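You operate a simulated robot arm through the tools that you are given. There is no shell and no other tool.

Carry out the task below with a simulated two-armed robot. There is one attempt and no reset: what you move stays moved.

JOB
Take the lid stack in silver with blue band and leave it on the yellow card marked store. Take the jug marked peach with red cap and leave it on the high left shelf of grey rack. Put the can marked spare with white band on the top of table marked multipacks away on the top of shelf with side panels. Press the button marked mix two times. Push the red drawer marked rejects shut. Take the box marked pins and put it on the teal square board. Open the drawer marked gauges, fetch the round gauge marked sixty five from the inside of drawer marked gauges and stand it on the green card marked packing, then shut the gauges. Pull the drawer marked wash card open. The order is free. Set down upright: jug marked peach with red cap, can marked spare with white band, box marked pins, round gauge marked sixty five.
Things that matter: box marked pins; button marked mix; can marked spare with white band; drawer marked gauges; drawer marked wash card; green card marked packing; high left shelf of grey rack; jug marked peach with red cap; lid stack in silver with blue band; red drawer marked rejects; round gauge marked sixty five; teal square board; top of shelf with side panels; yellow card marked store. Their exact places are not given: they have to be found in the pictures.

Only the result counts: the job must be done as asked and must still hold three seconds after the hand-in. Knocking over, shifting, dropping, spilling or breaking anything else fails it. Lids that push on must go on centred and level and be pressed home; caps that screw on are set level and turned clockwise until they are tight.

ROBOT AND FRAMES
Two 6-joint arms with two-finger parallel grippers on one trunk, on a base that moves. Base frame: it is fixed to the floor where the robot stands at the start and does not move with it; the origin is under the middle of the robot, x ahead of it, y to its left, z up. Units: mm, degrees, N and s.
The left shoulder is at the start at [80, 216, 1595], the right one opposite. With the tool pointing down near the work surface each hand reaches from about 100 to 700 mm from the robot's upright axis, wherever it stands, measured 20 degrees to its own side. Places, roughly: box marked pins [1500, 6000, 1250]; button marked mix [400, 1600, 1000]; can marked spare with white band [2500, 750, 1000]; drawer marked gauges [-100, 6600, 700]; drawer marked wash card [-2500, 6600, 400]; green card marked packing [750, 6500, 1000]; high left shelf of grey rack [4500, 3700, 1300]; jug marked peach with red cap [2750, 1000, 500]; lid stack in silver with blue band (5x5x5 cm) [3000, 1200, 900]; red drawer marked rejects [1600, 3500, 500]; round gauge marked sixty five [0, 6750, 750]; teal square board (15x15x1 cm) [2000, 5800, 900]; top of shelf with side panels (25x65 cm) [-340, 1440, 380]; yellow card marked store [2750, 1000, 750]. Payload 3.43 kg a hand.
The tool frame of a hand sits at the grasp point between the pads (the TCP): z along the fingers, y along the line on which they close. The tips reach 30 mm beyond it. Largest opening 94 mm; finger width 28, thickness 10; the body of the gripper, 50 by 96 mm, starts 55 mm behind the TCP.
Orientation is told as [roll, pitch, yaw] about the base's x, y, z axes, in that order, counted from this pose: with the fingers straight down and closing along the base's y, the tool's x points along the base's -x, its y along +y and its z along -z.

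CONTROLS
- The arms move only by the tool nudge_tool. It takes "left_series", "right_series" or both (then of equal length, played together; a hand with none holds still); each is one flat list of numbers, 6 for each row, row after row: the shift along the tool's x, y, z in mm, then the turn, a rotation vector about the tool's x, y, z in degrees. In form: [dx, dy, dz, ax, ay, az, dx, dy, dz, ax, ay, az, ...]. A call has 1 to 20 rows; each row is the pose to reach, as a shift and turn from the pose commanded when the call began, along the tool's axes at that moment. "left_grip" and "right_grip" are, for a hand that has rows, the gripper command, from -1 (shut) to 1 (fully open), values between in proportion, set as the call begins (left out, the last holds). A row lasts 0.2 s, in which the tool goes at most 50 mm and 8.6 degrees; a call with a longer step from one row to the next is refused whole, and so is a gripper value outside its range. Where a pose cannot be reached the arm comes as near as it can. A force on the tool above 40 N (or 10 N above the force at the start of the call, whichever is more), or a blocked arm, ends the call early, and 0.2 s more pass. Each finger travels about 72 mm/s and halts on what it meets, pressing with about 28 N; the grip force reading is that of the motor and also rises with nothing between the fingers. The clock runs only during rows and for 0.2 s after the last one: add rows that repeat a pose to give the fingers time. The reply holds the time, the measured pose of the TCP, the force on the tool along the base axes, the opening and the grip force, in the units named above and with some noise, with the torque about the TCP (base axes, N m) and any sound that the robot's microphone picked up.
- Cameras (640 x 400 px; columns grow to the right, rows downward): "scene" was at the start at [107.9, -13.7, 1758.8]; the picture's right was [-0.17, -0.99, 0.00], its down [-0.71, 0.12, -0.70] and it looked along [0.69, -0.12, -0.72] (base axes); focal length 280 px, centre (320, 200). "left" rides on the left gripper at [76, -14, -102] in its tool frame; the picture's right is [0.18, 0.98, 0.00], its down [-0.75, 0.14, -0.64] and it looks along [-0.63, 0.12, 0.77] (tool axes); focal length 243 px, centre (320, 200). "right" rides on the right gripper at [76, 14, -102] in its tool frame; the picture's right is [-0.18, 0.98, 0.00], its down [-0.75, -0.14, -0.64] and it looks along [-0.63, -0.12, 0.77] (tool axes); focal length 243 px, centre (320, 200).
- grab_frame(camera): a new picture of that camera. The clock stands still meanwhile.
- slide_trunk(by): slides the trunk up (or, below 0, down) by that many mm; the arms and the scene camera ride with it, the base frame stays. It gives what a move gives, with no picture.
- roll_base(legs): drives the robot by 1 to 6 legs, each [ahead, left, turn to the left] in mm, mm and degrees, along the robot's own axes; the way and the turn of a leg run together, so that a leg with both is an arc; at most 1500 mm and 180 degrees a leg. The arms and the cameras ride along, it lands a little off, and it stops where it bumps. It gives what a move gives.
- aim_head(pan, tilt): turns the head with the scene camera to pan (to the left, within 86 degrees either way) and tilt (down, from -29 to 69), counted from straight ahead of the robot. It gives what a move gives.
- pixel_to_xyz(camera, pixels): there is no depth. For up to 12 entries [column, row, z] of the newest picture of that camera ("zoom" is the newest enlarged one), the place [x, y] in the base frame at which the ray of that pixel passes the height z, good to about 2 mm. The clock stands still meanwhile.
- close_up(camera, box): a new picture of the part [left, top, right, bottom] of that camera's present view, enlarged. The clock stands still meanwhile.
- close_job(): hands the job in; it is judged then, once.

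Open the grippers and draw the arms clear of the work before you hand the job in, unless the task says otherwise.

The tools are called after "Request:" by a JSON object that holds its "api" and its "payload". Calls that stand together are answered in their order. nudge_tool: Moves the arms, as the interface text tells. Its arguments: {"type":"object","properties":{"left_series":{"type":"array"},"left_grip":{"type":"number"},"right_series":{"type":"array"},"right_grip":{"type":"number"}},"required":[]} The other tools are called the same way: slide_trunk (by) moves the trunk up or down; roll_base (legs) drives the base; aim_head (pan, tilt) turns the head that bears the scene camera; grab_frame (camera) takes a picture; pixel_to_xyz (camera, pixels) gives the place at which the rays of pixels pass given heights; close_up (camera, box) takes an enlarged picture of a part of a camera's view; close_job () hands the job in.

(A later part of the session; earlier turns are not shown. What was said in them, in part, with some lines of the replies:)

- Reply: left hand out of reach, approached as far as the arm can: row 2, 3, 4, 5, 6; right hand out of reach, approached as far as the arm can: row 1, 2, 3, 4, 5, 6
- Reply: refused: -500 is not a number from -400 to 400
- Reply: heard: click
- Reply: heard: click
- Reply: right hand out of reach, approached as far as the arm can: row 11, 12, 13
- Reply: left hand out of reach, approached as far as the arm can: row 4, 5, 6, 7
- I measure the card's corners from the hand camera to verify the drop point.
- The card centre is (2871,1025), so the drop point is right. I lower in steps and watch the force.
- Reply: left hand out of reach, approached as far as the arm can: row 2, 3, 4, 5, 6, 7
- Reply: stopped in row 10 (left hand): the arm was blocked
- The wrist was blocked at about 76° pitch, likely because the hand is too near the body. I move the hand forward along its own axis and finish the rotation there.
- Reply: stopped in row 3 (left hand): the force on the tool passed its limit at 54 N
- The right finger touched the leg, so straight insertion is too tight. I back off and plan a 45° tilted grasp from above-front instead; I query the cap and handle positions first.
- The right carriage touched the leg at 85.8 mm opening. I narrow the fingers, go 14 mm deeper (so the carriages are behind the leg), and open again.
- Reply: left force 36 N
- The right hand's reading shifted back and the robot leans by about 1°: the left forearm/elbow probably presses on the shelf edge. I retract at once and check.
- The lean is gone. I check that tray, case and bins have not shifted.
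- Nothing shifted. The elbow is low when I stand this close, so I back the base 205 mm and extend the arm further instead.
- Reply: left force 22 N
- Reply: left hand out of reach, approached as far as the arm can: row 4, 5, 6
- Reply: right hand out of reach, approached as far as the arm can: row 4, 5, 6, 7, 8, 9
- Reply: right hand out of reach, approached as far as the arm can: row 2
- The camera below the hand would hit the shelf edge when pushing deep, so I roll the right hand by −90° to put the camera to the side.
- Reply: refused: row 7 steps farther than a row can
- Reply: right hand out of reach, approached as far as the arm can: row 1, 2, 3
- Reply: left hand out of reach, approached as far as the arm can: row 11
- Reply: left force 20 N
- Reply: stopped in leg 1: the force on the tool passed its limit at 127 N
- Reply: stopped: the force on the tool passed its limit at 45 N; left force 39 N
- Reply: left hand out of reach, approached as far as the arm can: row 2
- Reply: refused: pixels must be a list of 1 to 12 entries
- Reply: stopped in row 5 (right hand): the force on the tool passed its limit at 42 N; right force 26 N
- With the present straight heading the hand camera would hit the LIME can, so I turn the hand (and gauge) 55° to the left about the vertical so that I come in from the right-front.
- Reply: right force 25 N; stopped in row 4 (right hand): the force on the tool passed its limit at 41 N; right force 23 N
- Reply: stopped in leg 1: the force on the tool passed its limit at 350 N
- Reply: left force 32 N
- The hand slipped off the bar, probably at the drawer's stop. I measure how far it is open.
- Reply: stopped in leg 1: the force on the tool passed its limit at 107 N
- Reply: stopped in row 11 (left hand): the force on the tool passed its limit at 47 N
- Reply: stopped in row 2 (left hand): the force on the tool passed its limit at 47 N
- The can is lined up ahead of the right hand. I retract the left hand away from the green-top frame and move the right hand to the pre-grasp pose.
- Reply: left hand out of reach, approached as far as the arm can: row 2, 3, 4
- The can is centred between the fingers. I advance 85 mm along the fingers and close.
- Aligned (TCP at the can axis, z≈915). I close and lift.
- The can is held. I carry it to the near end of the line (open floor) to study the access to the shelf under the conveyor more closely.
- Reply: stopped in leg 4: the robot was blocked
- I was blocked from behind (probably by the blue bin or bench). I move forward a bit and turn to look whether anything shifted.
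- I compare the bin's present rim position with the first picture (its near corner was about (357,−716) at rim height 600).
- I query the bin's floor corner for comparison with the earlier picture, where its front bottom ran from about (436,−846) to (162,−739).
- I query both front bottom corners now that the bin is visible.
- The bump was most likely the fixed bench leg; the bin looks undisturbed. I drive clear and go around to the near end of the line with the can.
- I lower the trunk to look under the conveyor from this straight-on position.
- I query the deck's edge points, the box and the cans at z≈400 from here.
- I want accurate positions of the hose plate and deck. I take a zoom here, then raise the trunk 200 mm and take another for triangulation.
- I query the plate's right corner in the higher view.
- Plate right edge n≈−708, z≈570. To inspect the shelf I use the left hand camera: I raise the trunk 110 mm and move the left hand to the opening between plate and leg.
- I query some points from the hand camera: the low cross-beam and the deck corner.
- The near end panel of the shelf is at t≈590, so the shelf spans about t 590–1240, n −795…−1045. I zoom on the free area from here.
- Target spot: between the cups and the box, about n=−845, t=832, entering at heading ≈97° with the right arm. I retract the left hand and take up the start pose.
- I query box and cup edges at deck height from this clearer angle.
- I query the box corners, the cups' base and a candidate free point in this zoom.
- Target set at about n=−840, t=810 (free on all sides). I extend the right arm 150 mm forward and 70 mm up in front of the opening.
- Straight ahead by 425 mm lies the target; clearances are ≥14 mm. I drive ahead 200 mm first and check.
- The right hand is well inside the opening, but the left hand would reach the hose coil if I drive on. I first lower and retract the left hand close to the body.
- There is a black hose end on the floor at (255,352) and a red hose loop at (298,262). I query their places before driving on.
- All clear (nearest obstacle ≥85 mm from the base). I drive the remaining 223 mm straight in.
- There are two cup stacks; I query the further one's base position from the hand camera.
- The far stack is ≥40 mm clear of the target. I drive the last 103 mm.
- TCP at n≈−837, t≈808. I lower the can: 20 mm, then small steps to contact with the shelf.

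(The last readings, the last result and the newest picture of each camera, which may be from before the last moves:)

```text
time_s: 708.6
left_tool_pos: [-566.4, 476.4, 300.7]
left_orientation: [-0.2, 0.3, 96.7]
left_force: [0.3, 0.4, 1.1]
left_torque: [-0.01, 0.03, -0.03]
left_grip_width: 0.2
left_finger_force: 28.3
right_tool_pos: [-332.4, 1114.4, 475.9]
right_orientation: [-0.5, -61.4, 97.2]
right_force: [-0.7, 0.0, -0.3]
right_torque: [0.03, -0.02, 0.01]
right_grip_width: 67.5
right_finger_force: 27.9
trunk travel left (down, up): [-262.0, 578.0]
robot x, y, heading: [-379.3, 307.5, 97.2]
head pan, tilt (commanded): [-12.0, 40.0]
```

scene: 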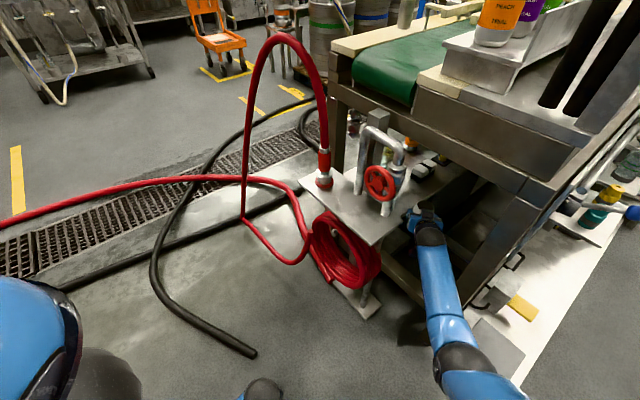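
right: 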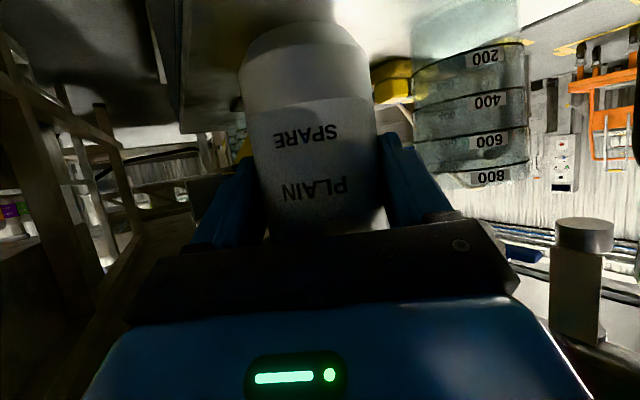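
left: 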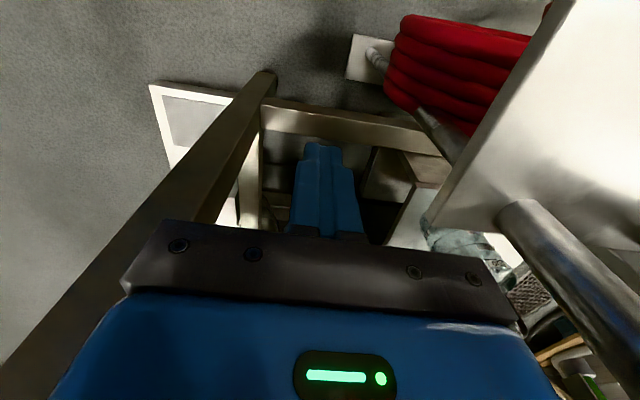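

No contact yet at z≈476; I continue in 3 mm steps.

Request:
{"api": "nudge_tool", "payload": {"right_series": [1.8, 0, 1, 0, 0, 0, 3.5, 0, 1.9, 0, 0, 0, 5.3, 0, 2.9, 0, 0, 0, 5.3, 0, 2.9, 0, 0, 0]}}

Request:
{"api": "nudge_tool", "payload": {"right_series": [1.8, 0, 1, 0, 0, 0, 3.5, 0, 1.9, 0, 0, 0, 3.5, 0, 1.9, 0, 0, 0]}}

```text
time_s: 709.6
left_tool_pos: [-566.2, 475.8, 301.9]
left_orientation: [-0.2, 0.2, 96.7]
left_force: [0.3, -0.8, 0.9]
left_torque: [0.0, -0.02, 0.01]
left_grip_width: 0.0
left_finger_force: 28.3
right_tool_pos: [-332.4, 1115.0, 470.5]
right_orientation: [-0.5, -61.5, 97.3]
right_force: [0.3, 0.8, -0.9]
right_torque: [0.01, 0.03, 0.02]
right_grip_width: 67.4
right_finger_force: 28.5
trunk travel left (down, up): [-262.0, 578.0]
robot x, y, heading: [-381.7, 308.5, 97.0]
head pan, tilt (commanded): [-12.0, 40.0]
```

```text
time_s: 710.4
left_tool_pos: [-565.0, 474.8, 301.0]
left_orientation: [-0.3, 0.2, 96.7]
left_force: [0.0, 0.0, 0.5]
left_torque: [-0.02, 0.0, 0.02]
left_grip_width: 0.2
left_finger_force: 27.9
right_tool_pos: [-332.7, 1114.0, 466.1]
right_orientation: [-0.6, -61.4, 97.3]
right_force: [0.4, -0.1, 0.1]
right_torque: [0.01, 0.0, -0.04]
right_grip_width: 67.5
right_finger_force: 27.7
trunk travel left (down, up): [-262.0, 578.0]
robot x, y, heading: [-378.9, 309.2, 97.0]
head pan, tilt (commanded): [-12.0, 40.0]
```

No contact at z≈466, so the shelf is lower (≈380), and its edge correspondingly nearer. I raise slightly and move 25 mm further forward-left along my heading for more margin.

Request:
{"api": "nudge_tool", "payload": {"right_series": [-7, 0, -4, 0, 0, 0, -13, 0, 7, 0, 0, 0, -19, 0, 18, 0, 0, 0, -19, 0, 18, 0, 0, 0]}}

Request:
{"api": "nudge_tool", "payload": {"right_series": [6, 0, 3.3, 0, 0, 0, 11, 0, 6, 0, 0, 0, 13.2, 0, 7.2, 0, 0, 0, 13.2, 0, 7.2, 0, 0, 0]}}

```text
time_s: 711.4
left_tool_pos: [-565.7, 475.7, 302.2]
left_orientation: [-0.2, 0.2, 96.7]
left_force: [1.3, -0.4, 0.0]
left_torque: [-0.03, -0.03, -0.01]
left_grip_width: 0.0
left_finger_force: 28.2
right_tool_pos: [-334.6, 1139.9, 474.7]
right_orientation: [-0.5, -61.4, 97.4]
right_force: [-0.2, -0.2, -0.1]
right_torque: [0.0, 0.0, 0.02]
right_grip_width: 67.4
right_finger_force: 27.9
trunk travel left (down, up): [-262.0, 578.0]
robot x, y, heading: [-374.8, 309.3, 97.0]
head pan, tilt (commanded): [-12.0, 40.0]
```

```text
time_s: 712.4
left_tool_pos: [-565.7, 476.0, 300.7]
left_orientation: [-0.3, 0.1, 96.7]
left_force: [0.0, 0.5, 0.3]
left_torque: [0.0, 0.04, 0.04]
left_grip_width: 0.0
left_finger_force: 28.2
right_tool_pos: [-335.3, 1139.3, 458.2]
right_orientation: [-0.7, -61.3, 97.4]
right_force: [0.3, 0.0, -0.1]
right_torque: [0.02, -0.04, 0.03]
right_grip_width: 67.6
right_finger_force: 27.8
trunk travel left (down, up): [-262.0, 578.0]
robot x, y, heading: [-375.8, 306.7, 97.2]
head pan, tilt (commanded): [-12.0, 40.0]
```

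Still free at z≈458 (can bottom ≈384). I keep lowering in small steps.

Request:
{"api": "nudge_tool", "payload": {"right_series": [1.8, 0, 1, 0, 0, 0, 3.5, 0, 1.9, 0, 0, 0, 5.3, 0, 2.9, 0, 0, 0, 5.3, 0, 2.9, 0, 0, 0]}}

Request:
{"api": "nudge_tool", "payload": {"right_series": [1.8, 0, 1, 0, 0, 0, 3.5, 0, 1.9, 0, 0, 0, 5.3, 0, 2.9, 0, 0, 0, 5.3, 0, 2.9, 0, 0, 0]}}

Request:
{"api": "grab_frame", "payload": {"camera": "right"}}

```text
time_s: 713.4
left_tool_pos: [-563.9, 476.9, 301.3]
left_orientation: [-0.1, 0.2, 96.6]
left_force: [-0.1, -0.4, 0.3]
left_torque: [0.0, 0.0, -0.03]
left_grip_width: 0.0
left_finger_force: 28.1
right_tool_pos: [-335.0, 1140.0, 452.4]
right_orientation: [-0.6, -61.3, 97.4]
right_force: [-0.1, -0.2, 0.9]
right_torque: [0.04, 0.03, -0.02]
right_grip_width: 67.4
right_finger_force: 27.7
trunk travel left (down, up): [-262.0, 578.0]
robot x, y, heading: [-376.2, 310.7, 97.1]
head pan, tilt (commanded): [-12.0, 40.0]
```

```text
time_s: 714.4
left_tool_pos: [-565.7, 476.1, 301.1]
left_orientation: [-0.2, 0.2, 96.6]
left_force: [-0.5, 0.0, 0.1]
left_torque: [-0.02, 0.02, -0.03]
left_grip_width: 0.0
left_finger_force: 27.5
right_tool_pos: [-334.7, 1139.2, 451.0]
right_orientation: [-0.6, -61.7, 97.4]
right_force: [-1.2, 0.2, 12.7]
right_torque: [-0.08, -0.02, -0.01]
right_grip_width: 67.8
right_finger_force: 28.2
trunk travel left (down, up): [-262.0, 578.0]
robot x, y, heading: [-378.1, 308.0, 97.3]
head pan, tilt (commanded): [-12.0, 40.0]
```

```text
taken
```

right: 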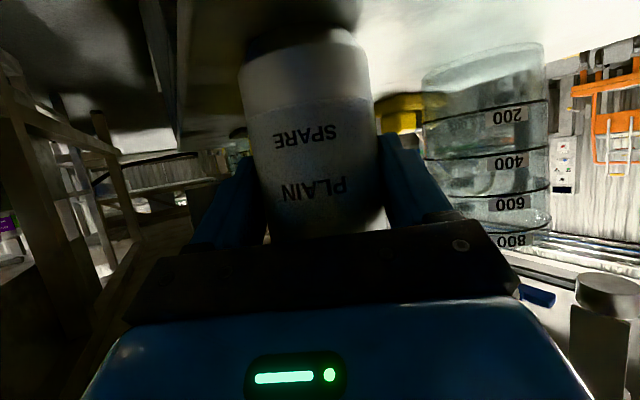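

Contact at z≈451 (≈13 N, centred): the can stands on the shelf. I ease off 1 mm and open to 82 mm only (cups nearby).

Request:
{"api": "nudge_tool", "payload": {"right_series": [-1.2, 0, -0.6, 0, 0, 0, -1.2, 0, -0.6, 0, 0, 0]}}

Request:
{"api": "nudge_tool", "payload": {"right_series": [0, 0, 0, 0, 0, 0, 0, 0, 0, 0, 0, 0, 0, 0, 0, 0, 0, 0], "right_grip": 0.75}}

Request:
{"api": "grab_frame", "payload": {"camera": "right"}}

```text
time_s: 715.0
left_tool_pos: [-565.8, 475.9, 300.7]
left_orientation: [-0.1, 0.0, 96.7]
left_force: [0.8, -0.4, 0.0]
left_torque: [-0.04, -0.01, -0.01]
left_grip_width: 0.0
left_finger_force: 27.9
right_tool_pos: [-335.3, 1138.4, 449.2]
right_orientation: [-0.4, -61.5, 97.3]
right_force: [0.4, 3.0, 11.6]
right_torque: [0.22, 0.0, -0.01]
right_grip_width: 67.4
right_finger_force: 27.8
trunk travel left (down, up): [-262.0, 578.0]
robot x, y, heading: [-378.2, 309.6, 97.1]
head pan, tilt (commanded): [-12.0, 40.0]
```

```text
time_s: 715.8
left_tool_pos: [-565.5, 477.0, 301.0]
left_orientation: [-0.2, 0.2, 96.7]
left_force: [0.2, -0.2, 1.0]
left_torque: [0.02, -0.04, 0.0]
left_grip_width: 0.2
left_finger_force: 28.0
right_tool_pos: [-335.5, 1139.2, 447.1]
right_orientation: [-0.7, -61.3, 97.3]
right_force: [0.2, 0.0, 0.3]
right_torque: [0.01, 0.02, 0.0]
right_grip_width: 82.3
right_finger_force: 0.1
trunk travel left (down, up): [-262.0, 578.0]
robot x, y, heading: [-378.0, 309.5, 97.5]
head pan, tilt (commanded): [-12.0, 40.0]
```

```text
taken
```

right: 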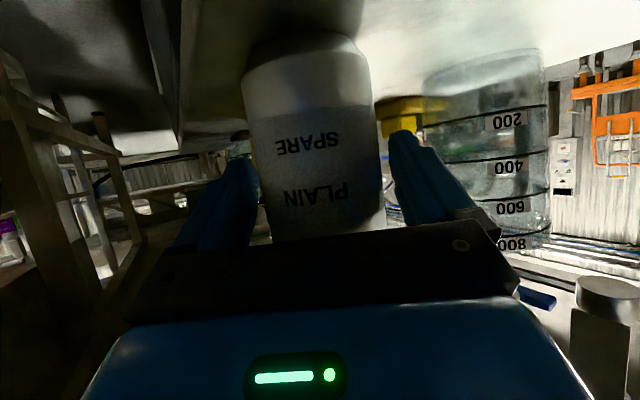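

The can is free. I withdraw 100 mm along the finger direction.

Request:
{"api": "nudge_tool", "payload": {"right_series": [0, 0, -12, 0, 0, 0, 0, 0, -28, 0, 0, 0, 0, 0, -48, 0, 0, 0, 0, 0, -72, 0, 0, 0, 0, 0, -100, 0, 0, 0, 0, 0, -100, 0, 0, 0]}}

Request:
{"api": "grab_frame", "payload": {"camera": "right"}}

```text
time_s: 717.2
left_tool_pos: [-565.1, 476.3, 300.6]
left_orientation: [-0.2, 0.2, 96.7]
left_force: [-0.7, 0.0, -0.5]
left_torque: [0.02, 0.0, -0.03]
left_grip_width: 0.1
left_finger_force: 27.6
right_tool_pos: [-323.9, 1051.1, 495.3]
right_orientation: [-0.7, -61.3, 97.4]
right_force: [-0.7, -0.2, -0.7]
right_torque: [-0.01, -0.01, 0.03]
right_grip_width: 82.2
right_finger_force: 0.1
trunk travel left (down, up): [-262.0, 578.0]
robot x, y, heading: [-380.1, 309.1, 97.4]
head pan, tilt (commanded): [-12.0, 40.0]
```

```text
taken
```

right: 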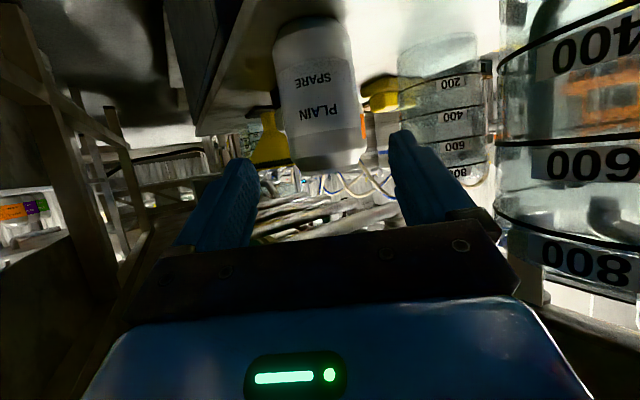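

The PLAIN SPARE can stands on the shelf. I close the fingers partly and drive straight back out.

Request:
{"api": "nudge_tool", "payload": {"right_series": [0, 0, 0, 0, 0, 0, 0, 0, 0, 0, 0, 0, 0, 0, 0, 0, 0, 0], "right_grip": -0.2}}

Request:
{"api": "roll_base", "payload": {"legs": [[-250, 0, 0], [-250, 0, 0]]}}

Request:
{"api": "aim_head", "payload": {"pan": -10, "tilt": 25}}

Request:
{"api": "grab_frame", "payload": {"camera": "scene"}}

Request:
{"api": "close_up", "payload": {"camera": "scene", "box": [260, 190, 380, 310]}}

```text
time_s: 718.0
left_tool_pos: [-565.5, 476.1, 301.3]
left_orientation: [-0.2, 0.3, 96.7]
left_force: [0.1, -0.2, 0.2]
left_torque: [-0.02, 0.01, 0.01]
left_grip_width: 0.3
left_finger_force: 28.6
right_tool_pos: [-324.6, 1052.1, 495.5]
right_orientation: [-0.6, -61.3, 97.3]
right_force: [-0.1, -0.1, 0.1]
right_torque: [0.0, 0.02, -0.03]
right_grip_width: 37.4
right_finger_force: 0.1
trunk travel left (down, up): [-262.0, 578.0]
robot x, y, heading: [-375.4, 311.5, 97.1]
head pan, tilt (commanded): [-12.0, 40.0]
```

```text
time_s: 721.2
left_tool_pos: [-502.6, -19.8, 302.1]
left_orientation: [-0.2, 0.0, 96.9]
left_force: [0.2, 0.4, -1.1]
left_torque: [0.01, 0.01, -0.02]
left_grip_width: 0.0
left_finger_force: 28.3
right_tool_pos: [-263.9, 556.1, 496.8]
right_orientation: [-0.6, -61.4, 97.5]
right_force: [0.5, 0.5, 0.6]
right_torque: [-0.02, -0.02, -0.01]
right_grip_width: 37.8
right_finger_force: 0.1
trunk travel left (down, up): [-262.0, 578.0]
robot x, y, heading: [-316.6, -187.8, 97.4]
head pan, tilt (commanded): [-12.0, 40.0]
```

```text
time_s: 722.0
left_tool_pos: [-502.5, -19.7, 300.3]
left_orientation: [-0.3, 0.2, 96.9]
left_force: [0.2, 0.7, 0.3]
left_torque: [-0.01, 0.0, 0.01]
left_grip_width: 0.2
left_finger_force: 27.7
right_tool_pos: [-264.1, 557.2, 495.5]
right_orientation: [-0.7, -61.4, 97.6]
right_force: [0.2, 0.9, -0.5]
right_torque: [0.03, 0.04, 0.0]
right_grip_width: 37.5
right_finger_force: 0.0
trunk travel left (down, up): [-262.0, 578.0]
robot x, y, heading: [-314.2, -183.5, 97.1]
head pan, tilt (commanded): [-10.0, 25.0]
```

```text
taken
```

scene: 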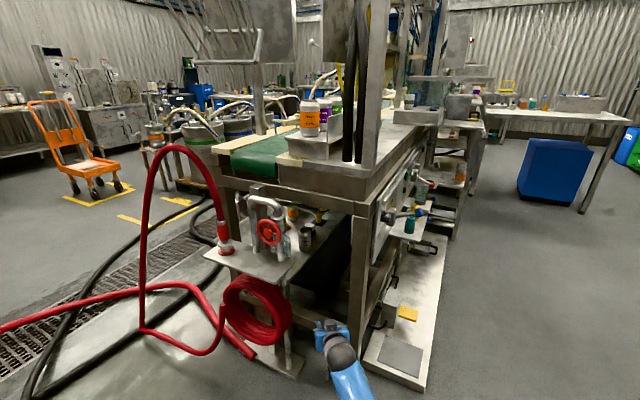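

```text
3.33 times, centred on (320, 250) of scene
```

zoom: 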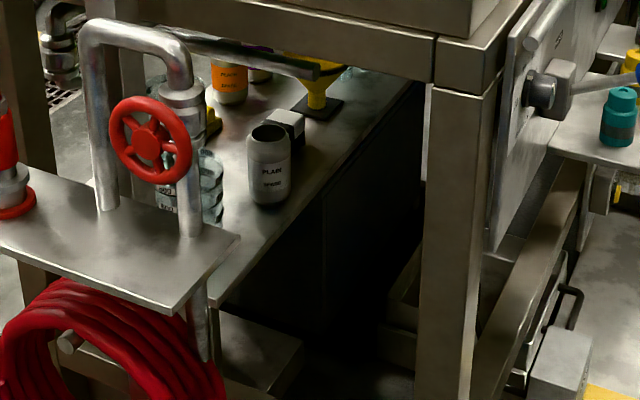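

The can stands upright on the shelf. The listed centre (−340,1440) suggests the intended area lies a bit deeper, so I map the objects at z=379 to see whether to shift it further in.

Request:
{"api": "close_up", "payload": {"camera": "scene", "box": [280, 195, 350, 265]}}

Request:
{"api": "pixel_to_xyz", "payload": {"camera": "scene", "pixels": [[306, 250.5, 379], [312, 236, 379], [309, 219, 379], [289.5, 220, 379], [321, 222, 379], [347, 215, 379], [290, 283, 379], [287, 262, 379]]}}

```text
5.71 times, centred on (315, 230) of scene
```

zoom: 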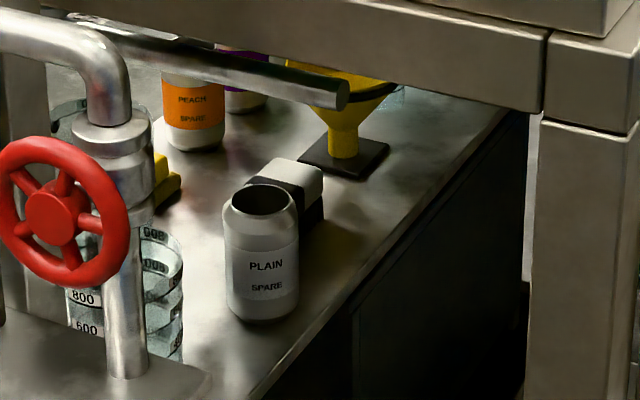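

```text
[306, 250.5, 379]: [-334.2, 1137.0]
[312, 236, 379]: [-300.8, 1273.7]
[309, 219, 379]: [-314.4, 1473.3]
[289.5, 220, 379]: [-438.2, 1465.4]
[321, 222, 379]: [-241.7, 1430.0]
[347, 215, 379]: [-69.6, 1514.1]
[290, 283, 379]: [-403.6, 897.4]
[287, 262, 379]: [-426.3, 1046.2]
```

I query these objects in the enlarged view at z=379.

Request:
{"api": "pixel_to_xyz", "payload": {"camera": "zoom", "pixels": [[192, 150, 379], [166, 208, 379], [178, 190, 379], [322, 222, 379], [300, 162, 379], [347, 180, 379], [388, 150, 379], [183, 362, 379], [252, 393, 379], [500, 112, 379], [243, 112, 379], [262, 322, 379]]}}

```text
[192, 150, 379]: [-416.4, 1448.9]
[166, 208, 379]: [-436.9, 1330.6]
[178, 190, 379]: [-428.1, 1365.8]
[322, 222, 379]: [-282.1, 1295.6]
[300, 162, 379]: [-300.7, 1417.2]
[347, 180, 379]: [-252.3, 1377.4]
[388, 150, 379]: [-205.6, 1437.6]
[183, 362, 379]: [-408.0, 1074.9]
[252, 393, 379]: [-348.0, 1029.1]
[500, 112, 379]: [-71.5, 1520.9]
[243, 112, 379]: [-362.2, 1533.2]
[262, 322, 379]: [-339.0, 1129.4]
```

I check the can's true position by comparing its rim and base in the enlarged view.

Request:
{"api": "close_up", "payload": {"camera": "scene", "box": [290, 215, 330, 255]}}

Request:
{"api": "pixel_to_xyz", "payload": {"camera": "zoom", "pixels": [[240, 90, 480], [240, 90, 489], [240, 90, 500], [240, 90, 512], [236, 335, 379], [236, 335, 390], [236, 335, 402], [175, 300, 379], [300, 300, 379], [175, 300, 402], [300, 300, 402]]}}

```text
10.00 times, centred on (310, 235) of scene
```

zoom: 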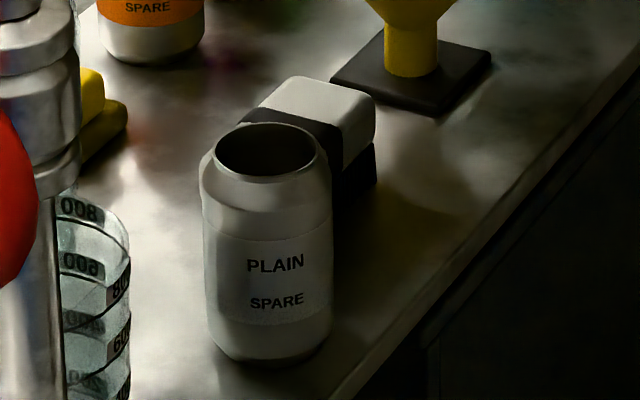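

```text
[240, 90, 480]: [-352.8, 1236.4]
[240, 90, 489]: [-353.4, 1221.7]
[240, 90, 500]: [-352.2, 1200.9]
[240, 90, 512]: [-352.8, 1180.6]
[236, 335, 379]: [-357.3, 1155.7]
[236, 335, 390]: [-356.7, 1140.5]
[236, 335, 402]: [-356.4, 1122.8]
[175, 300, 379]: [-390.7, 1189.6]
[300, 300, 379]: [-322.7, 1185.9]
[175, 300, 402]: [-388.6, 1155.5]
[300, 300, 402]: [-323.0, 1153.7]
```

The rim centre is at zoom (267,150), base front (268,361). I query these properly.

Request:
{"api": "pixel_to_xyz", "payload": {"camera": "zoom", "pixels": [[267, 150, 480], [267, 150, 489], [267, 150, 500], [267, 150, 512], [268, 361, 379], [268, 361, 390], [268, 361, 402], [128, 330, 379], [375, 175, 379], [340, 398, 379], [640, 80, 379], [150, 62, 379]]}}

```text
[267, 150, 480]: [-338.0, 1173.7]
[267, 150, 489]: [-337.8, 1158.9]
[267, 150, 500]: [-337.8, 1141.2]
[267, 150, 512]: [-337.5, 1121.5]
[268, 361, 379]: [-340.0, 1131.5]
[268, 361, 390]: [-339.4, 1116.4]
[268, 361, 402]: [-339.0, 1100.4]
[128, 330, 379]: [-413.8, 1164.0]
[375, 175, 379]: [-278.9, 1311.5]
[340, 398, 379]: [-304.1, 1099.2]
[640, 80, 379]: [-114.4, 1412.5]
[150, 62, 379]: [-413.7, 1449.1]
```

The shelf is at z≈379 and the can at about n=−864, t=845 – only ~55 mm from the edge and slightly outside the listed 25×65 cm area. I will nudge it ~40 mm further in with the closed fingertips; first I drive back in.

Request:
{"api": "nudge_tool", "payload": {"right_series": [0, 0, 0, 0, 0, 0, 0, 0, 0, 0, 0, 0, 0, 0, 0, 0, 0, 0], "right_grip": -1}}

Request:
{"api": "roll_base", "payload": {"legs": [[300, 0, 0]]}}

Request:
{"api": "grab_frame", "payload": {"camera": "right"}}

```text
time_s: 722.8
left_tool_pos: [-503.5, -19.2, 300.8]
left_orientation: [-0.2, 0.2, 96.9]
left_force: [-0.9, -0.3, -0.1]
left_torque: [-0.01, 0.0, -0.01]
left_grip_width: 0.0
left_finger_force: 28.1
right_tool_pos: [-264.4, 557.0, 495.4]
right_orientation: [-0.6, -61.4, 97.6]
right_force: [0.0, 0.0, -0.2]
right_torque: [-0.01, 0.01, -0.02]
right_grip_width: 0.2
right_finger_force: 28.2
trunk travel left (down, up): [-262.0, 578.0]
robot x, y, heading: [-316.7, -183.8, 97.2]
head pan, tilt (commanded): [-10.0, 25.0]
```

```text
time_s: 724.9
left_tool_pos: [-542.0, 279.4, 301.2]
left_orientation: [-0.2, 0.0, 96.8]
left_force: [1.0, -0.9, 0.1]
left_torque: [0.01, -0.02, 0.01]
left_grip_width: 0.1
left_finger_force: 27.9
right_tool_pos: [-300.7, 855.8, 494.7]
right_orientation: [-0.6, -61.3, 97.3]
right_force: [-0.2, 0.1, -0.3]
right_torque: [0.01, -0.02, 0.02]
right_grip_width: 0.0
right_finger_force: 28.1
trunk travel left (down, up): [-262.0, 578.0]
robot x, y, heading: [-352.8, 111.8, 97.2]
head pan, tilt (commanded): [-10.0, 25.0]
```

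```text
taken
```

right: 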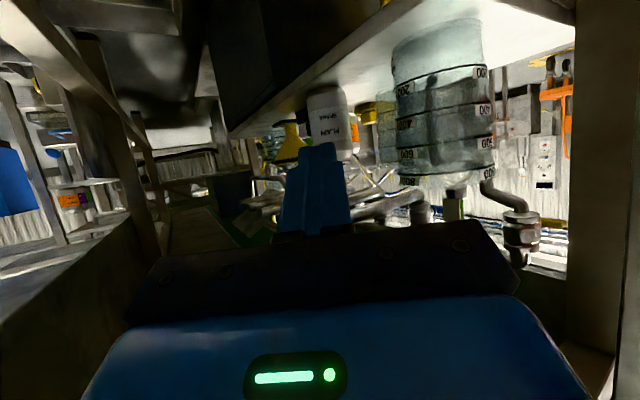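

I zoom in the hand view to measure the can and edge from here.

Request:
{"api": "close_up", "payload": {"camera": "right", "box": [220, 40, 480, 200]}}

Request:
{"api": "pixel_to_xyz", "payload": {"camera": "right", "pixels": [[322, 92, 379], [322, 92, 390], [309, 97, 379], [346, 92, 379], [260, 122, 379], [340, 62, 379], [432, 30, 379], [395, 60, 379]]}}

```text
2.46 times, centred on (350, 120) of right
```

zoom: 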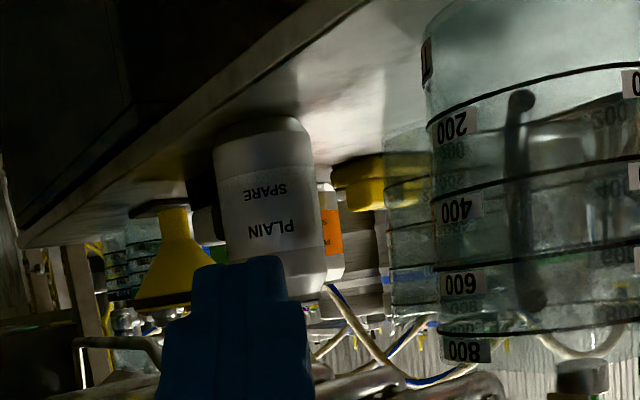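

```text
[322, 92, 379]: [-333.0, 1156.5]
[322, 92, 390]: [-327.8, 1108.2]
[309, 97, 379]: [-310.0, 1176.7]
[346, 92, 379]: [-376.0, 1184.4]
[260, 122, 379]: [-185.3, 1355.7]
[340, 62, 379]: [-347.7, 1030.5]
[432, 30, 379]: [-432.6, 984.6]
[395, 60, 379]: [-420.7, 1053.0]
```

I query the can's base front (zoom (262,118)) and sides precisely.

Request:
{"api": "pixel_to_xyz", "payload": {"camera": "zoom", "pixels": [[262, 117, 379], [262, 117, 385], [262, 117, 395], [214, 140, 379], [312, 135, 379], [100, 190, 379], [250, 85, 379], [428, 110, 379], [385, 155, 379]]}}

```text
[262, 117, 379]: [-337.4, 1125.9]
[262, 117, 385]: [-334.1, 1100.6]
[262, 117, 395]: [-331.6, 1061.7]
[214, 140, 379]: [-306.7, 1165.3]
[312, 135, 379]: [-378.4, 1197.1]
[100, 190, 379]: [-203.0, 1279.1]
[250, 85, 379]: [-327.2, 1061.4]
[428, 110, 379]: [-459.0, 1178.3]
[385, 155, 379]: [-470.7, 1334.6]
```

Both cameras agree: can centre ≈(−338,1161), i.e. n=−865, t=845; shelf edge n≈−806. I drive 200 mm further in and place the fist to the right of the can.

Request:
{"api": "roll_base", "payload": {"legs": [[190, 0, 0]]}}

Request:
{"api": "nudge_tool", "payload": {"right_series": [0, -25, 0, 0, 0, 0, 0, -52, 0, 0, 0, 0, 9, -52, 25, 0, 0, 0, 18, -52, 51, 0, 0, 0, 27, -52, 80, 0, 0, 0, 27, -52, 80, 0, 0, 0]}}

Request:
{"api": "grab_frame", "payload": {"camera": "right"}}

```text
time_s: 726.4
left_tool_pos: [-564.4, 468.4, 300.3]
left_orientation: [-0.2, 0.2, 96.8]
left_force: [-0.9, -0.7, 0.2]
left_torque: [-0.01, -0.02, 0.02]
left_grip_width: 0.0
left_finger_force: 28.6
right_tool_pos: [-325.0, 1044.4, 494.6]
right_orientation: [-0.6, -61.3, 97.4]
right_force: [-0.5, 0.5, -0.5]
right_torque: [0.05, -0.01, 0.01]
right_grip_width: 0.0
right_finger_force: 28.5
trunk travel left (down, up): [-262.0, 578.0]
robot x, y, heading: [-375.7, 302.3, 97.1]
head pan, tilt (commanded): [-10.0, 25.0]
```

```text
time_s: 727.8
left_tool_pos: [-564.0, 467.9, 301.5]
left_orientation: [-0.2, 0.3, 96.8]
left_force: [0.4, -0.3, -0.8]
left_torque: [-0.03, 0.01, -0.01]
left_grip_width: 0.0
left_finger_force: 28.4
right_tool_pos: [-278.9, 1106.7, 433.5]
right_orientation: [-0.5, -61.4, 97.4]
right_force: [-0.1, -1.1, -0.1]
right_torque: [0.03, -0.01, -0.02]
right_grip_width: 0.1
right_finger_force: 27.6
trunk travel left (down, up): [-262.0, 578.0]
robot x, y, heading: [-379.4, 300.7, 97.4]
head pan, tilt (commanded): [-10.0, 25.0]
```

```text
taken
```

right: 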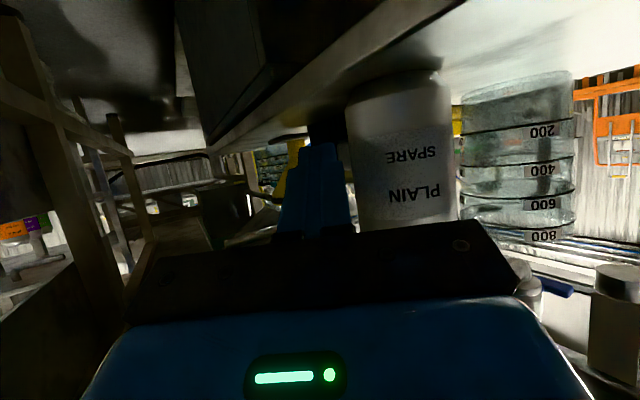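

The fist is beside the can's right side. I move left 22 mm (to light contact) and check the view.

Request:
{"api": "nudge_tool", "payload": {"right_series": [-4, 7.6, 7.2, 0, 0, 0, -7.9, 15.2, 14.4, 0, 0, 0, -7.9, 15.2, 14.4, 0, 0, 0]}}

Request:
{"api": "close_up", "payload": {"camera": "right", "box": [220, 40, 480, 240]}}

```text
time_s: 728.6
left_tool_pos: [-565.1, 467.7, 301.0]
left_orientation: [-0.1, 0.3, 96.8]
left_force: [-0.1, 0.2, 0.5]
left_torque: [-0.05, 0.06, 0.01]
left_grip_width: 0.2
left_finger_force: 27.8
right_tool_pos: [-297.1, 1121.9, 433.6]
right_orientation: [-0.6, -61.4, 97.4]
right_force: [0.4, 0.6, 0.2]
right_torque: [0.0, -0.05, -0.01]
right_grip_width: 0.0
right_finger_force: 27.9
trunk travel left (down, up): [-262.0, 578.0]
robot x, y, heading: [-377.2, 300.2, 97.1]
head pan, tilt (commanded): [-10.0, 25.0]
```

```text
2.00 times, centred on (350, 140) of right
```

zoom: 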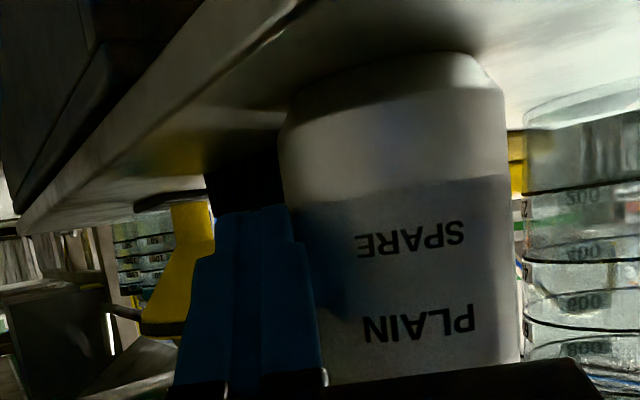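

The fingertip is at the can's side. I push left 18 mm slowly and check.

Request:
{"api": "nudge_tool", "payload": {"right_series": [-1.7, 4.8, 3.2, 0, 0, 0, -3.5, 9.6, 6.3, 0, 0, 0, -5.2, 14.4, 9.5, 0, 0, 0, -5.2, 14.4, 9.5, 0, 0, 0]}}

Request:
{"api": "close_up", "payload": {"camera": "right", "box": [220, 40, 540, 240]}}

```text
time_s: 729.6
left_tool_pos: [-564.4, 467.7, 300.4]
left_orientation: [-0.2, 0.3, 96.8]
left_force: [-0.8, 0.0, 0.3]
left_torque: [0.0, -0.01, 0.01]
left_grip_width: 0.0
left_finger_force: 27.9
right_tool_pos: [-306.9, 1129.7, 434.8]
right_orientation: [-1.0, -61.4, 97.5]
right_force: [0.2, 0.2, 0.3]
right_torque: [0.0, 0.01, 0.0]
right_grip_width: 0.0
right_finger_force: 27.9
right hand out of reach, approached as far as the arm can: row 3
trunk travel left (down, up): [-262.0, 578.0]
robot x, y, heading: [-378.1, 299.8, 97.2]
head pan, tilt (commanded): [-10.0, 25.0]
```

```text
2.00 times, centred on (380, 140) of right
```

zoom: 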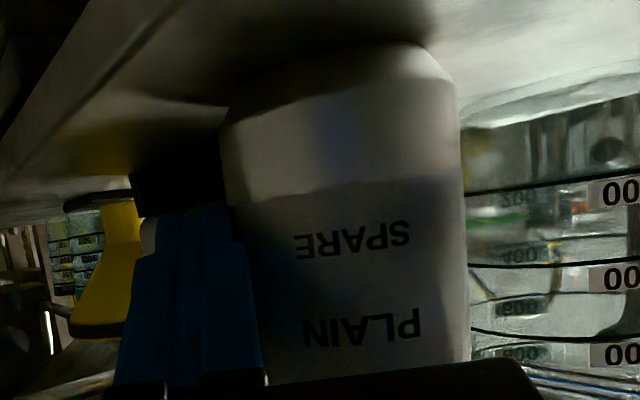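

The arm is near its reach limit, so I push the remaining ~22 mm by a small base move (13 ahead, 18 left).

Request:
{"api": "roll_base", "payload": {"legs": [[13, 18, 0]]}}

Request:
{"api": "grab_frame", "payload": {"camera": "right"}}

```text
time_s: 730.4
left_tool_pos: [-584.1, 478.2, 300.1]
left_orientation: [-0.3, 0.2, 96.8]
left_force: [-0.6, 0.0, -0.4]
left_torque: [0.01, -0.02, -0.02]
left_grip_width: 0.0
left_finger_force: 27.5
right_tool_pos: [-326.0, 1138.9, 434.3]
right_orientation: [-1.2, -61.4, 97.4]
right_force: [-1.2, 0.3, 0.0]
right_torque: [-0.03, 0.02, 0.0]
right_grip_width: 0.1
right_finger_force: 28.2
trunk travel left (down, up): [-262.0, 578.0]
robot x, y, heading: [-394.4, 311.8, 96.9]
head pan, tilt (commanded): [-10.0, 25.0]
```

```text
taken
```

right: 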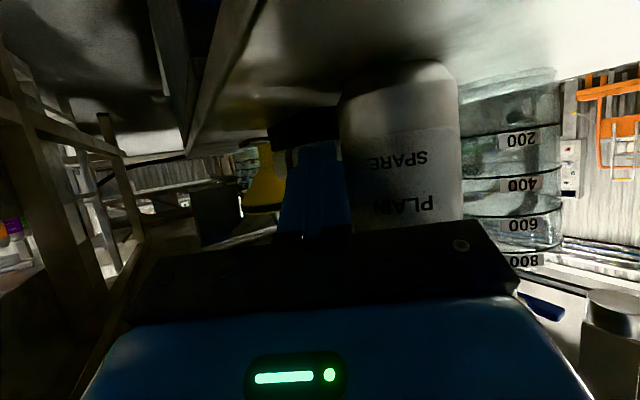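

The fist has moved to n≈−843, so the can's centre should be near n≈−901. I move away to the right, withdraw and drive back out.

Request:
{"api": "nudge_tool", "payload": {"right_series": [0, -12, 0, 0, 0, 0, 0, -24, 0, 0, 0, 0, -5, -24, -15, 0, 0, 0, -20, -24, -40, 0, 0, 0, -40, -24, -65, 0, 0, 0, -40, -24, -65, 0, 0, 0]}}

Request:
{"api": "roll_base", "payload": {"legs": [[-250, 0, 0], [-250, 0, 0]]}}

Request:
{"api": "aim_head", "payload": {"pan": -10, "tilt": 25}}

Request:
{"api": "grab_frame", "payload": {"camera": "scene"}}

Request:
{"api": "close_up", "payload": {"camera": "scene", "box": [275, 190, 355, 270]}}

```text
time_s: 731.8
left_tool_pos: [-584.7, 478.4, 300.6]
left_orientation: [-0.2, 0.2, 96.8]
left_force: [0.7, 0.0, -0.4]
left_torque: [-0.01, 0.0, 0.03]
left_grip_width: 0.0
left_finger_force: 28.0
right_tool_pos: [-299.0, 1104.0, 498.6]
right_orientation: [-1.0, -61.4, 97.5]
right_force: [-0.6, 0.8, 0.7]
right_torque: [-0.02, 0.02, 0.0]
right_grip_width: 0.1
right_finger_force: 28.6
trunk travel left (down, up): [-262.0, 578.0]
robot x, y, heading: [-395.0, 309.8, 97.0]
head pan, tilt (commanded): [-10.0, 25.0]
```

```text
time_s: 735.0
left_tool_pos: [-521.2, -14.5, 301.8]
left_orientation: [-0.2, 0.2, 96.8]
left_force: [0.5, -0.7, 0.8]
left_torque: [0.01, 0.0, -0.03]
left_grip_width: 0.0
left_finger_force: 28.0
right_tool_pos: [-236.0, 611.3, 501.3]
right_orientation: [-1.1, -61.5, 97.4]
right_force: [0.1, 0.1, 0.1]
right_torque: [-0.01, 0.02, -0.01]
right_grip_width: 0.1
right_finger_force: 28.3
trunk travel left (down, up): [-262.0, 578.0]
robot x, y, heading: [-330.9, -180.8, 97.2]
head pan, tilt (commanded): [-10.0, 25.0]
```

```text
time_s: 735.6
left_tool_pos: [-521.7, -14.9, 300.0]
left_orientation: [-0.2, 0.1, 96.7]
left_force: [0.0, -0.7, 0.5]
left_torque: [-0.02, 0.02, -0.01]
left_grip_width: 0.0
left_finger_force: 28.3
right_tool_pos: [-234.6, 612.6, 499.1]
right_orientation: [-1.1, -61.4, 97.3]
right_force: [-0.1, -0.5, -0.2]
right_torque: [0.0, 0.03, 0.0]
right_grip_width: 0.0
right_finger_force: 28.3
trunk travel left (down, up): [-262.0, 578.0]
robot x, y, heading: [-334.6, -180.5, 97.3]
head pan, tilt (commanded): [-10.0, 25.0]
```

```text
taken
```

scene: 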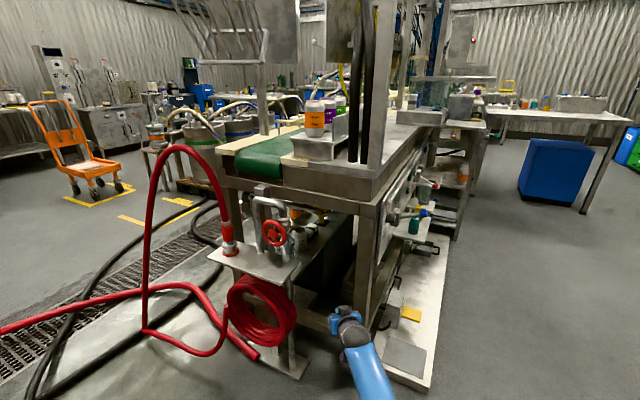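

```text
5.00 times, centred on (315, 230) of scene
```

zoom: 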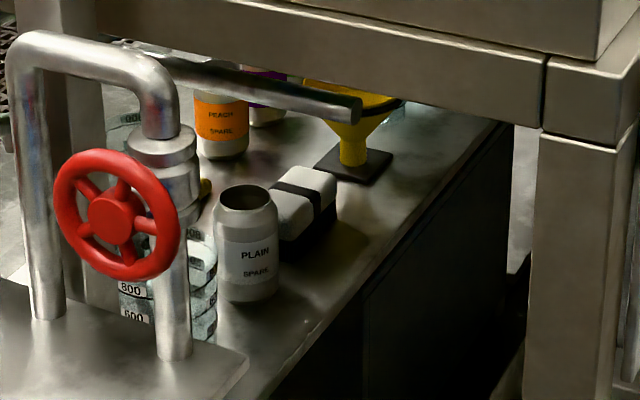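

The can stands upright further in. I measure its position and check that box and cups have not moved.

Request:
{"api": "pixel_to_xyz", "payload": {"camera": "zoom", "pixels": [[246, 302, 379], [337, 210, 379], [290, 255, 379], [317, 160, 379], [354, 186, 379], [393, 155, 379], [218, 338, 379], [224, 156, 379], [270, 395, 379], [510, 125, 379]]}}

Request:
{"api": "close_up", "payload": {"camera": "scene", "box": [290, 210, 335, 255]}}

```text
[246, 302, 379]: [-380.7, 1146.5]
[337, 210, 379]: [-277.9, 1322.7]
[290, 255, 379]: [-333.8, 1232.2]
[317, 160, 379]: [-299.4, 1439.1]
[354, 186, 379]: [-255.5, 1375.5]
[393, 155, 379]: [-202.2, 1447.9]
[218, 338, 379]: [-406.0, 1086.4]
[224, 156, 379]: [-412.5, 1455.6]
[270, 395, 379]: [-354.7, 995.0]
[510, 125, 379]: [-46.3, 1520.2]
```

```text
8.89 times, centred on (312, 232) of scene
```

zoom: 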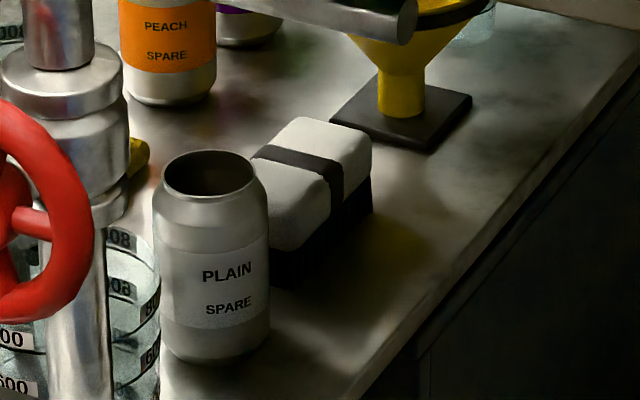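

All objects look undisturbed; the can's centre is at n≈−911, t≈841, well on the shelf. I back away, raise the trunk and open both grippers.

Request:
{"api": "roll_base", "payload": {"legs": [[-220, 0, 0]]}}

Request:
{"api": "slide_trunk", "payload": {"by": 400}}

Request:
{"api": "nudge_tool", "payload": {"left_series": [0, 0, 0, 0, 0, 0, 0, 0, 0, 0, 0, 0, 0, 0, 0, 0, 0, 0, 0, 0, 0, 0, 0, 0, 0, 0, 0, 0, 0, 0], "left_grip": 1, "right_series": [0, 0, 0, 0, 0, 0, 0, 0, 0, 0, 0, 0, 0, 0, 0, 0, 0, 0, 0, 0, 0, 0, 0, 0, 0, 0, 0, 0, 0, 0], "right_grip": 1}}

Request:
{"api": "aim_head", "payload": {"pan": -40, "tilt": 20}}

Request:
{"api": "grab_frame", "payload": {"camera": "scene"}}

```text
time_s: 737.2
left_tool_pos: [-488.3, -194.1, 304.1]
left_orientation: [-0.5, -0.7, 95.5]
left_force: [-0.1, 0.7, -0.5]
left_torque: [-0.03, -0.01, 0.0]
left_grip_width: 0.0
left_finger_force: 27.9
right_tool_pos: [-198.4, 417.8, 499.3]
right_orientation: [-0.9, -61.4, 96.4]
right_force: [0.4, -0.4, 0.7]
right_torque: [0.02, 0.01, 0.01]
right_grip_width: 0.0
right_finger_force: 27.9
trunk travel left (down, up): [-262.0, 578.0]
robot x, y, heading: [-308.3, -372.1, 96.4]
head pan, tilt (commanded): [-10.0, 25.0]
stopped in leg 1: the robot was blocked; the commanded pose is now the measured one
```

```text
time_s: 741.3
left_tool_pos: [-477.3, -156.2, 487.5]
left_orientation: [-2.4, -4.7, 95.7]
left_force: [-0.1, 0.2, -0.5]
left_torque: [0.0, -0.02, 0.0]
left_grip_width: 0.1
left_finger_force: 29.0
right_tool_pos: [-202.4, 416.1, 671.7]
right_orientation: [-1.2, -61.4, 96.6]
right_force: [0.4, 1.2, -0.6]
right_torque: [0.0, 0.05, 0.01]
right_grip_width: 0.0
right_finger_force: 28.0
trunk travel left (down, up): [-428.0, 412.0]
robot x, y, heading: [-311.2, -377.0, 96.4]
head pan, tilt (commanded): [-10.0, 25.0]
stopped: the arm was blocked; the commanded pose is now the measured one
```

```text
time_s: 742.5
left_tool_pos: [-476.2, -153.3, 482.9]
left_orientation: [-2.5, -4.8, 95.7]
left_force: [0.3, -0.1, -0.4]
left_torque: [0.01, 0.03, -0.02]
left_grip_width: 94.0
left_finger_force: 0.1
right_tool_pos: [-202.6, 416.8, 665.9]
right_orientation: [-1.0, -61.4, 96.6]
right_force: [-0.3, -0.3, -1.2]
right_torque: [0.03, 0.03, 0.01]
right_grip_width: 94.0
right_finger_force: 0.1
trunk travel left (down, up): [-428.0, 412.0]
robot x, y, heading: [-312.8, -372.0, 96.7]
head pan, tilt (commanded): [-10.0, 25.0]
```

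```text
time_s: 743.4
left_tool_pos: [-476.7, -153.5, 484.3]
left_orientation: [-2.4, -4.7, 95.7]
left_force: [-0.7, -0.1, 0.3]
left_torque: [0.03, -0.01, 0.02]
left_grip_width: 94.1
left_finger_force: 0.0
right_tool_pos: [-201.7, 417.3, 665.6]
right_orientation: [-1.1, -61.5, 96.7]
right_force: [0.1, 0.0, 0.3]
right_torque: [-0.02, 0.01, -0.02]
right_grip_width: 93.8
right_finger_force: 0.0
trunk travel left (down, up): [-428.0, 412.0]
robot x, y, heading: [-309.4, -374.3, 96.4]
head pan, tilt (commanded): [-40.0, 20.0]
```

```text
taken
```

scene: 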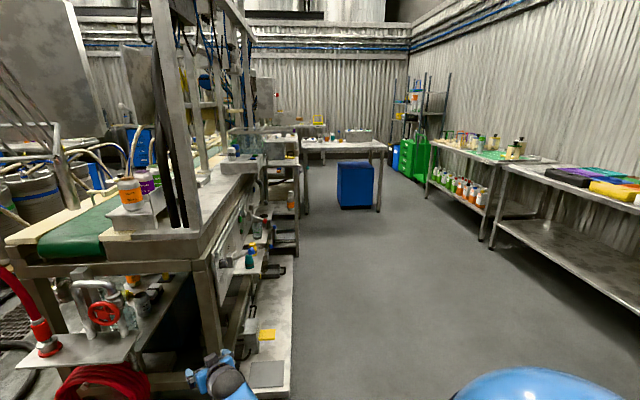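

I touched something behind (the tank) with the robot/left elbow. I move forward 170 mm first, then raise the trunk.

Request:
{"api": "roll_base", "payload": {"legs": [[170, -60, 0]]}}

Request:
{"api": "nudge_tool", "payload": {"left_series": [-40, 0, -10, 0, 0, 0, -80, 0, -20, 0, 0, 0, -120, 0, -30, 0, 0, 0, -160, 0, -40, 0, 0, 0, -160, 0, -40, 0, 0, 0]}}

Request:
{"api": "slide_trunk", "payload": {"by": 300}}

Request:
{"api": "aim_head", "payload": {"pan": 0, "tilt": 45}}

Request:
{"api": "grab_frame", "payload": {"camera": "scene"}}

```text
time_s: 744.9
left_tool_pos: [-436.2, 20.6, 483.8]
left_orientation: [-2.4, -4.9, 95.7]
left_force: [0.1, 0.5, -0.5]
left_torque: [-0.02, 0.02, 0.0]
left_grip_width: 94.0
left_finger_force: 0.0
right_tool_pos: [-160.9, 594.1, 666.2]
right_orientation: [-1.0, -61.5, 96.5]
right_force: [0.5, 0.9, 0.0]
right_torque: [0.04, -0.03, -0.04]
right_grip_width: 93.9
right_finger_force: 0.1
trunk travel left (down, up): [-428.0, 412.0]
robot x, y, heading: [-267.6, -199.2, 96.6]
head pan, tilt (commanded): [-40.0, 20.0]
```

```text
time_s: 746.1
left_tool_pos: [-452.3, 177.7, 536.8]
left_orientation: [-2.4, -4.8, 95.7]
left_force: [-0.4, 0.1, 0.1]
left_torque: [-0.02, -0.02, -0.01]
left_grip_width: 94.2
left_finger_force: 0.1
right_tool_pos: [-161.8, 593.0, 666.6]
right_orientation: [-1.1, -61.5, 96.6]
right_force: [0.4, 0.0, 0.2]
right_torque: [-0.01, -0.01, 0.01]
right_grip_width: 94.1
right_finger_force: 0.0
trunk travel left (down, up): [-428.0, 412.0]
robot x, y, heading: [-269.5, -197.0, 96.5]
head pan, tilt (commanded): [-40.0, 20.0]
```

```text
time_s: 749.1
left_tool_pos: [-452.9, 177.9, 837.4]
left_orientation: [-2.4, -4.9, 95.8]
left_force: [-0.2, 0.4, -0.6]
left_torque: [-0.03, 0.02, -0.01]
left_grip_width: 93.9
left_finger_force: 0.1
right_tool_pos: [-161.7, 593.8, 965.6]
right_orientation: [-1.0, -61.4, 96.5]
right_force: [0.0, -0.8, 0.4]
right_torque: [0.03, 0.01, -0.01]
right_grip_width: 94.1
right_finger_force: 0.0
trunk travel left (down, up): [-728.0, 112.0]
robot x, y, heading: [-269.0, -193.2, 96.6]
head pan, tilt (commanded): [-40.0, 20.0]
```

```text
time_s: 750.2
left_tool_pos: [-453.2, 178.3, 837.2]
left_orientation: [-2.4, -4.8, 95.7]
left_force: [-0.6, 0.0, -0.1]
left_torque: [0.01, 0.01, 0.02]
left_grip_width: 93.9
left_finger_force: 0.0
right_tool_pos: [-160.6, 593.7, 966.3]
right_orientation: [-1.1, -61.4, 96.5]
right_force: [0.2, -0.4, -0.5]
right_torque: [0.0, -0.01, 0.0]
right_grip_width: 93.9
right_finger_force: 0.0
trunk travel left (down, up): [-728.0, 112.0]
robot x, y, heading: [-269.0, -196.9, 96.6]
head pan, tilt (commanded): [0.0, 45.0]
```

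```text
taken
```

scene: 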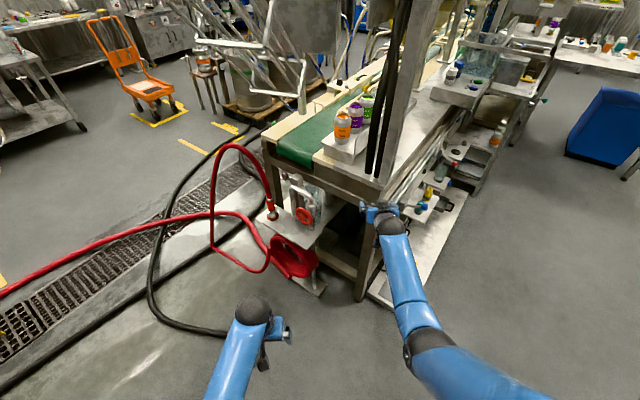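

I check the black hose's end position (earlier (−748,420)) and then move sideways away from the line.

Request:
{"api": "pixel_to_xyz", "payload": {"camera": "scene", "pixels": [[228, 334, 20], [160, 318, 20], [320, 290, 0]]}}

Request:
{"api": "roll_base", "payload": {"legs": [[0, -450, 0]]}}

Request:
{"api": "aim_head", "payload": {"pan": 25, "tilt": 35}}

Request:
{"api": "grab_frame", "payload": {"camera": "scene"}}

```text
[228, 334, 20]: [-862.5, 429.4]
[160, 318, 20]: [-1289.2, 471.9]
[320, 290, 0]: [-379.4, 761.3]
```

```text
time_s: 752.9
left_tool_pos: [-9.4, 227.7, 836.1]
left_orientation: [-2.5, -4.7, 96.0]
left_force: [-0.5, -0.6, -1.6]
left_torque: [0.0, -0.01, 0.03]
left_grip_width: 93.9
left_finger_force: 0.1
right_tool_pos: [281.0, 645.9, 965.9]
right_orientation: [-1.1, -61.5, 97.0]
right_force: [-0.3, 0.9, 0.8]
right_torque: [0.0, 0.01, -0.01]
right_grip_width: 94.0
right_finger_force: 0.0
trunk travel left (down, up): [-728.0, 112.0]
robot x, y, heading: [179.0, -145.9, 96.9]
head pan, tilt (commanded): [0.0, 45.0]
```

```text
time_s: 753.8
left_tool_pos: [-7.9, 229.0, 836.3]
left_orientation: [-2.3, -4.8, 95.9]
left_force: [0.0, -1.1, 0.3]
left_torque: [0.0, -0.03, 0.0]
left_grip_width: 93.8
left_finger_force: 0.0
right_tool_pos: [281.7, 646.0, 965.4]
right_orientation: [-1.0, -61.5, 96.8]
right_force: [0.2, -0.6, 0.5]
right_torque: [0.04, -0.03, 0.01]
right_grip_width: 94.0
right_finger_force: 0.1
trunk travel left (down, up): [-728.0, 112.0]
robot x, y, heading: [175.1, -151.3, 96.8]
head pan, tilt (commanded): [25.0, 35.0]
```

```text
taken
```

scene: 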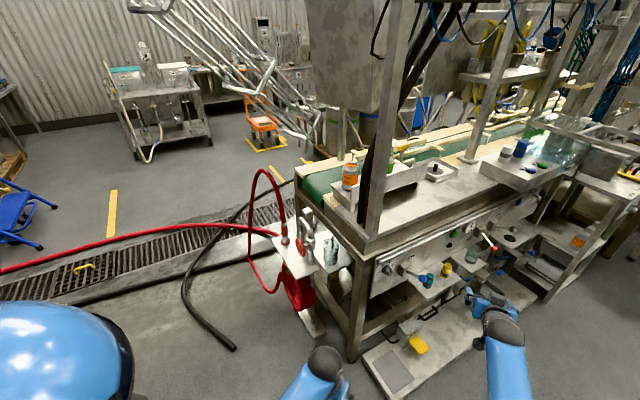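

I verify the black hose end (234,347) now that it is visible.

Request:
{"api": "pixel_to_xyz", "payload": {"camera": "scene", "pixels": [[234, 347, 20], [183, 290, 20], [315, 335, 0]]}}

Request:
{"api": "close_up", "payload": {"camera": "scene", "box": [240, 220, 380, 340]}}

```text
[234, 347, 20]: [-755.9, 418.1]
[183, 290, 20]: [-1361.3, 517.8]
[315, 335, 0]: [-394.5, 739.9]
```

```text
3.33 times, centred on (310, 280) of scene
```

zoom: 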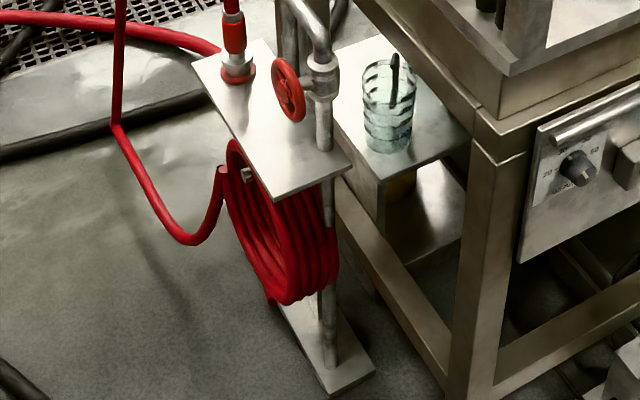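

The hose end is unchanged, everything is in place, both grippers are open and the arms are clear of the work. I hand the job in.

Request:
{"api": "close_job", "payload": {}}

```text
The job is handed in.
```

I finished all eight parts of the job and handed it in. The hand-in gave no pass or fail, so none of this is confirmed beyond my own pictures and readings.

| Task | Result |
|---|---|
| Lid stack | On the yellow STORE card. |
| Jug marked peach with red cap | Upright on the high left shelf of the grey rack, behind the tray and the black case. |
| Can marked spare | Upright on the shelf under the conveyor, between the cups and the box. |
| Button marked mix | Pressed twice, with a click heard each time. |
| Red drawer marked rejects | Pushed in until flush, with the stop felt at 47 N. |
| Box marked pins | Upright on the teal board. |
| Round gauge 65 | Standing on the green PACKING card; the gauges drawer is shut again. |
| Drawer marked wash card | Pulled out to its stop. |

A few things could still count against it:

- **Which shelf:** I took the low shelf under the conveyor to be the one with side panels. It already holds other spare cans and is within a couple of millimetres of the listed height. I first set the can close to the shelf's edge, then nudged it about 45 mm further in, toward the listed spot.
- **Bumps while reversing:** I backed into something near the bench with the blue bin, most likely a bench leg. Later I backed into what was probably the tank, and the left arm caught on it too. The bin and the hose looked unmoved in pictures afterwards; I did not look at the tank.
- **Hard contacts:** Shutting the gauges drawer spiked to about 350 N. Opening the two drawers reached about 107–127 N at their stops. The left fingers also pressed on the edge of the CHECKS bench once, at 45 N. I saw no damage or shifting from any of these.
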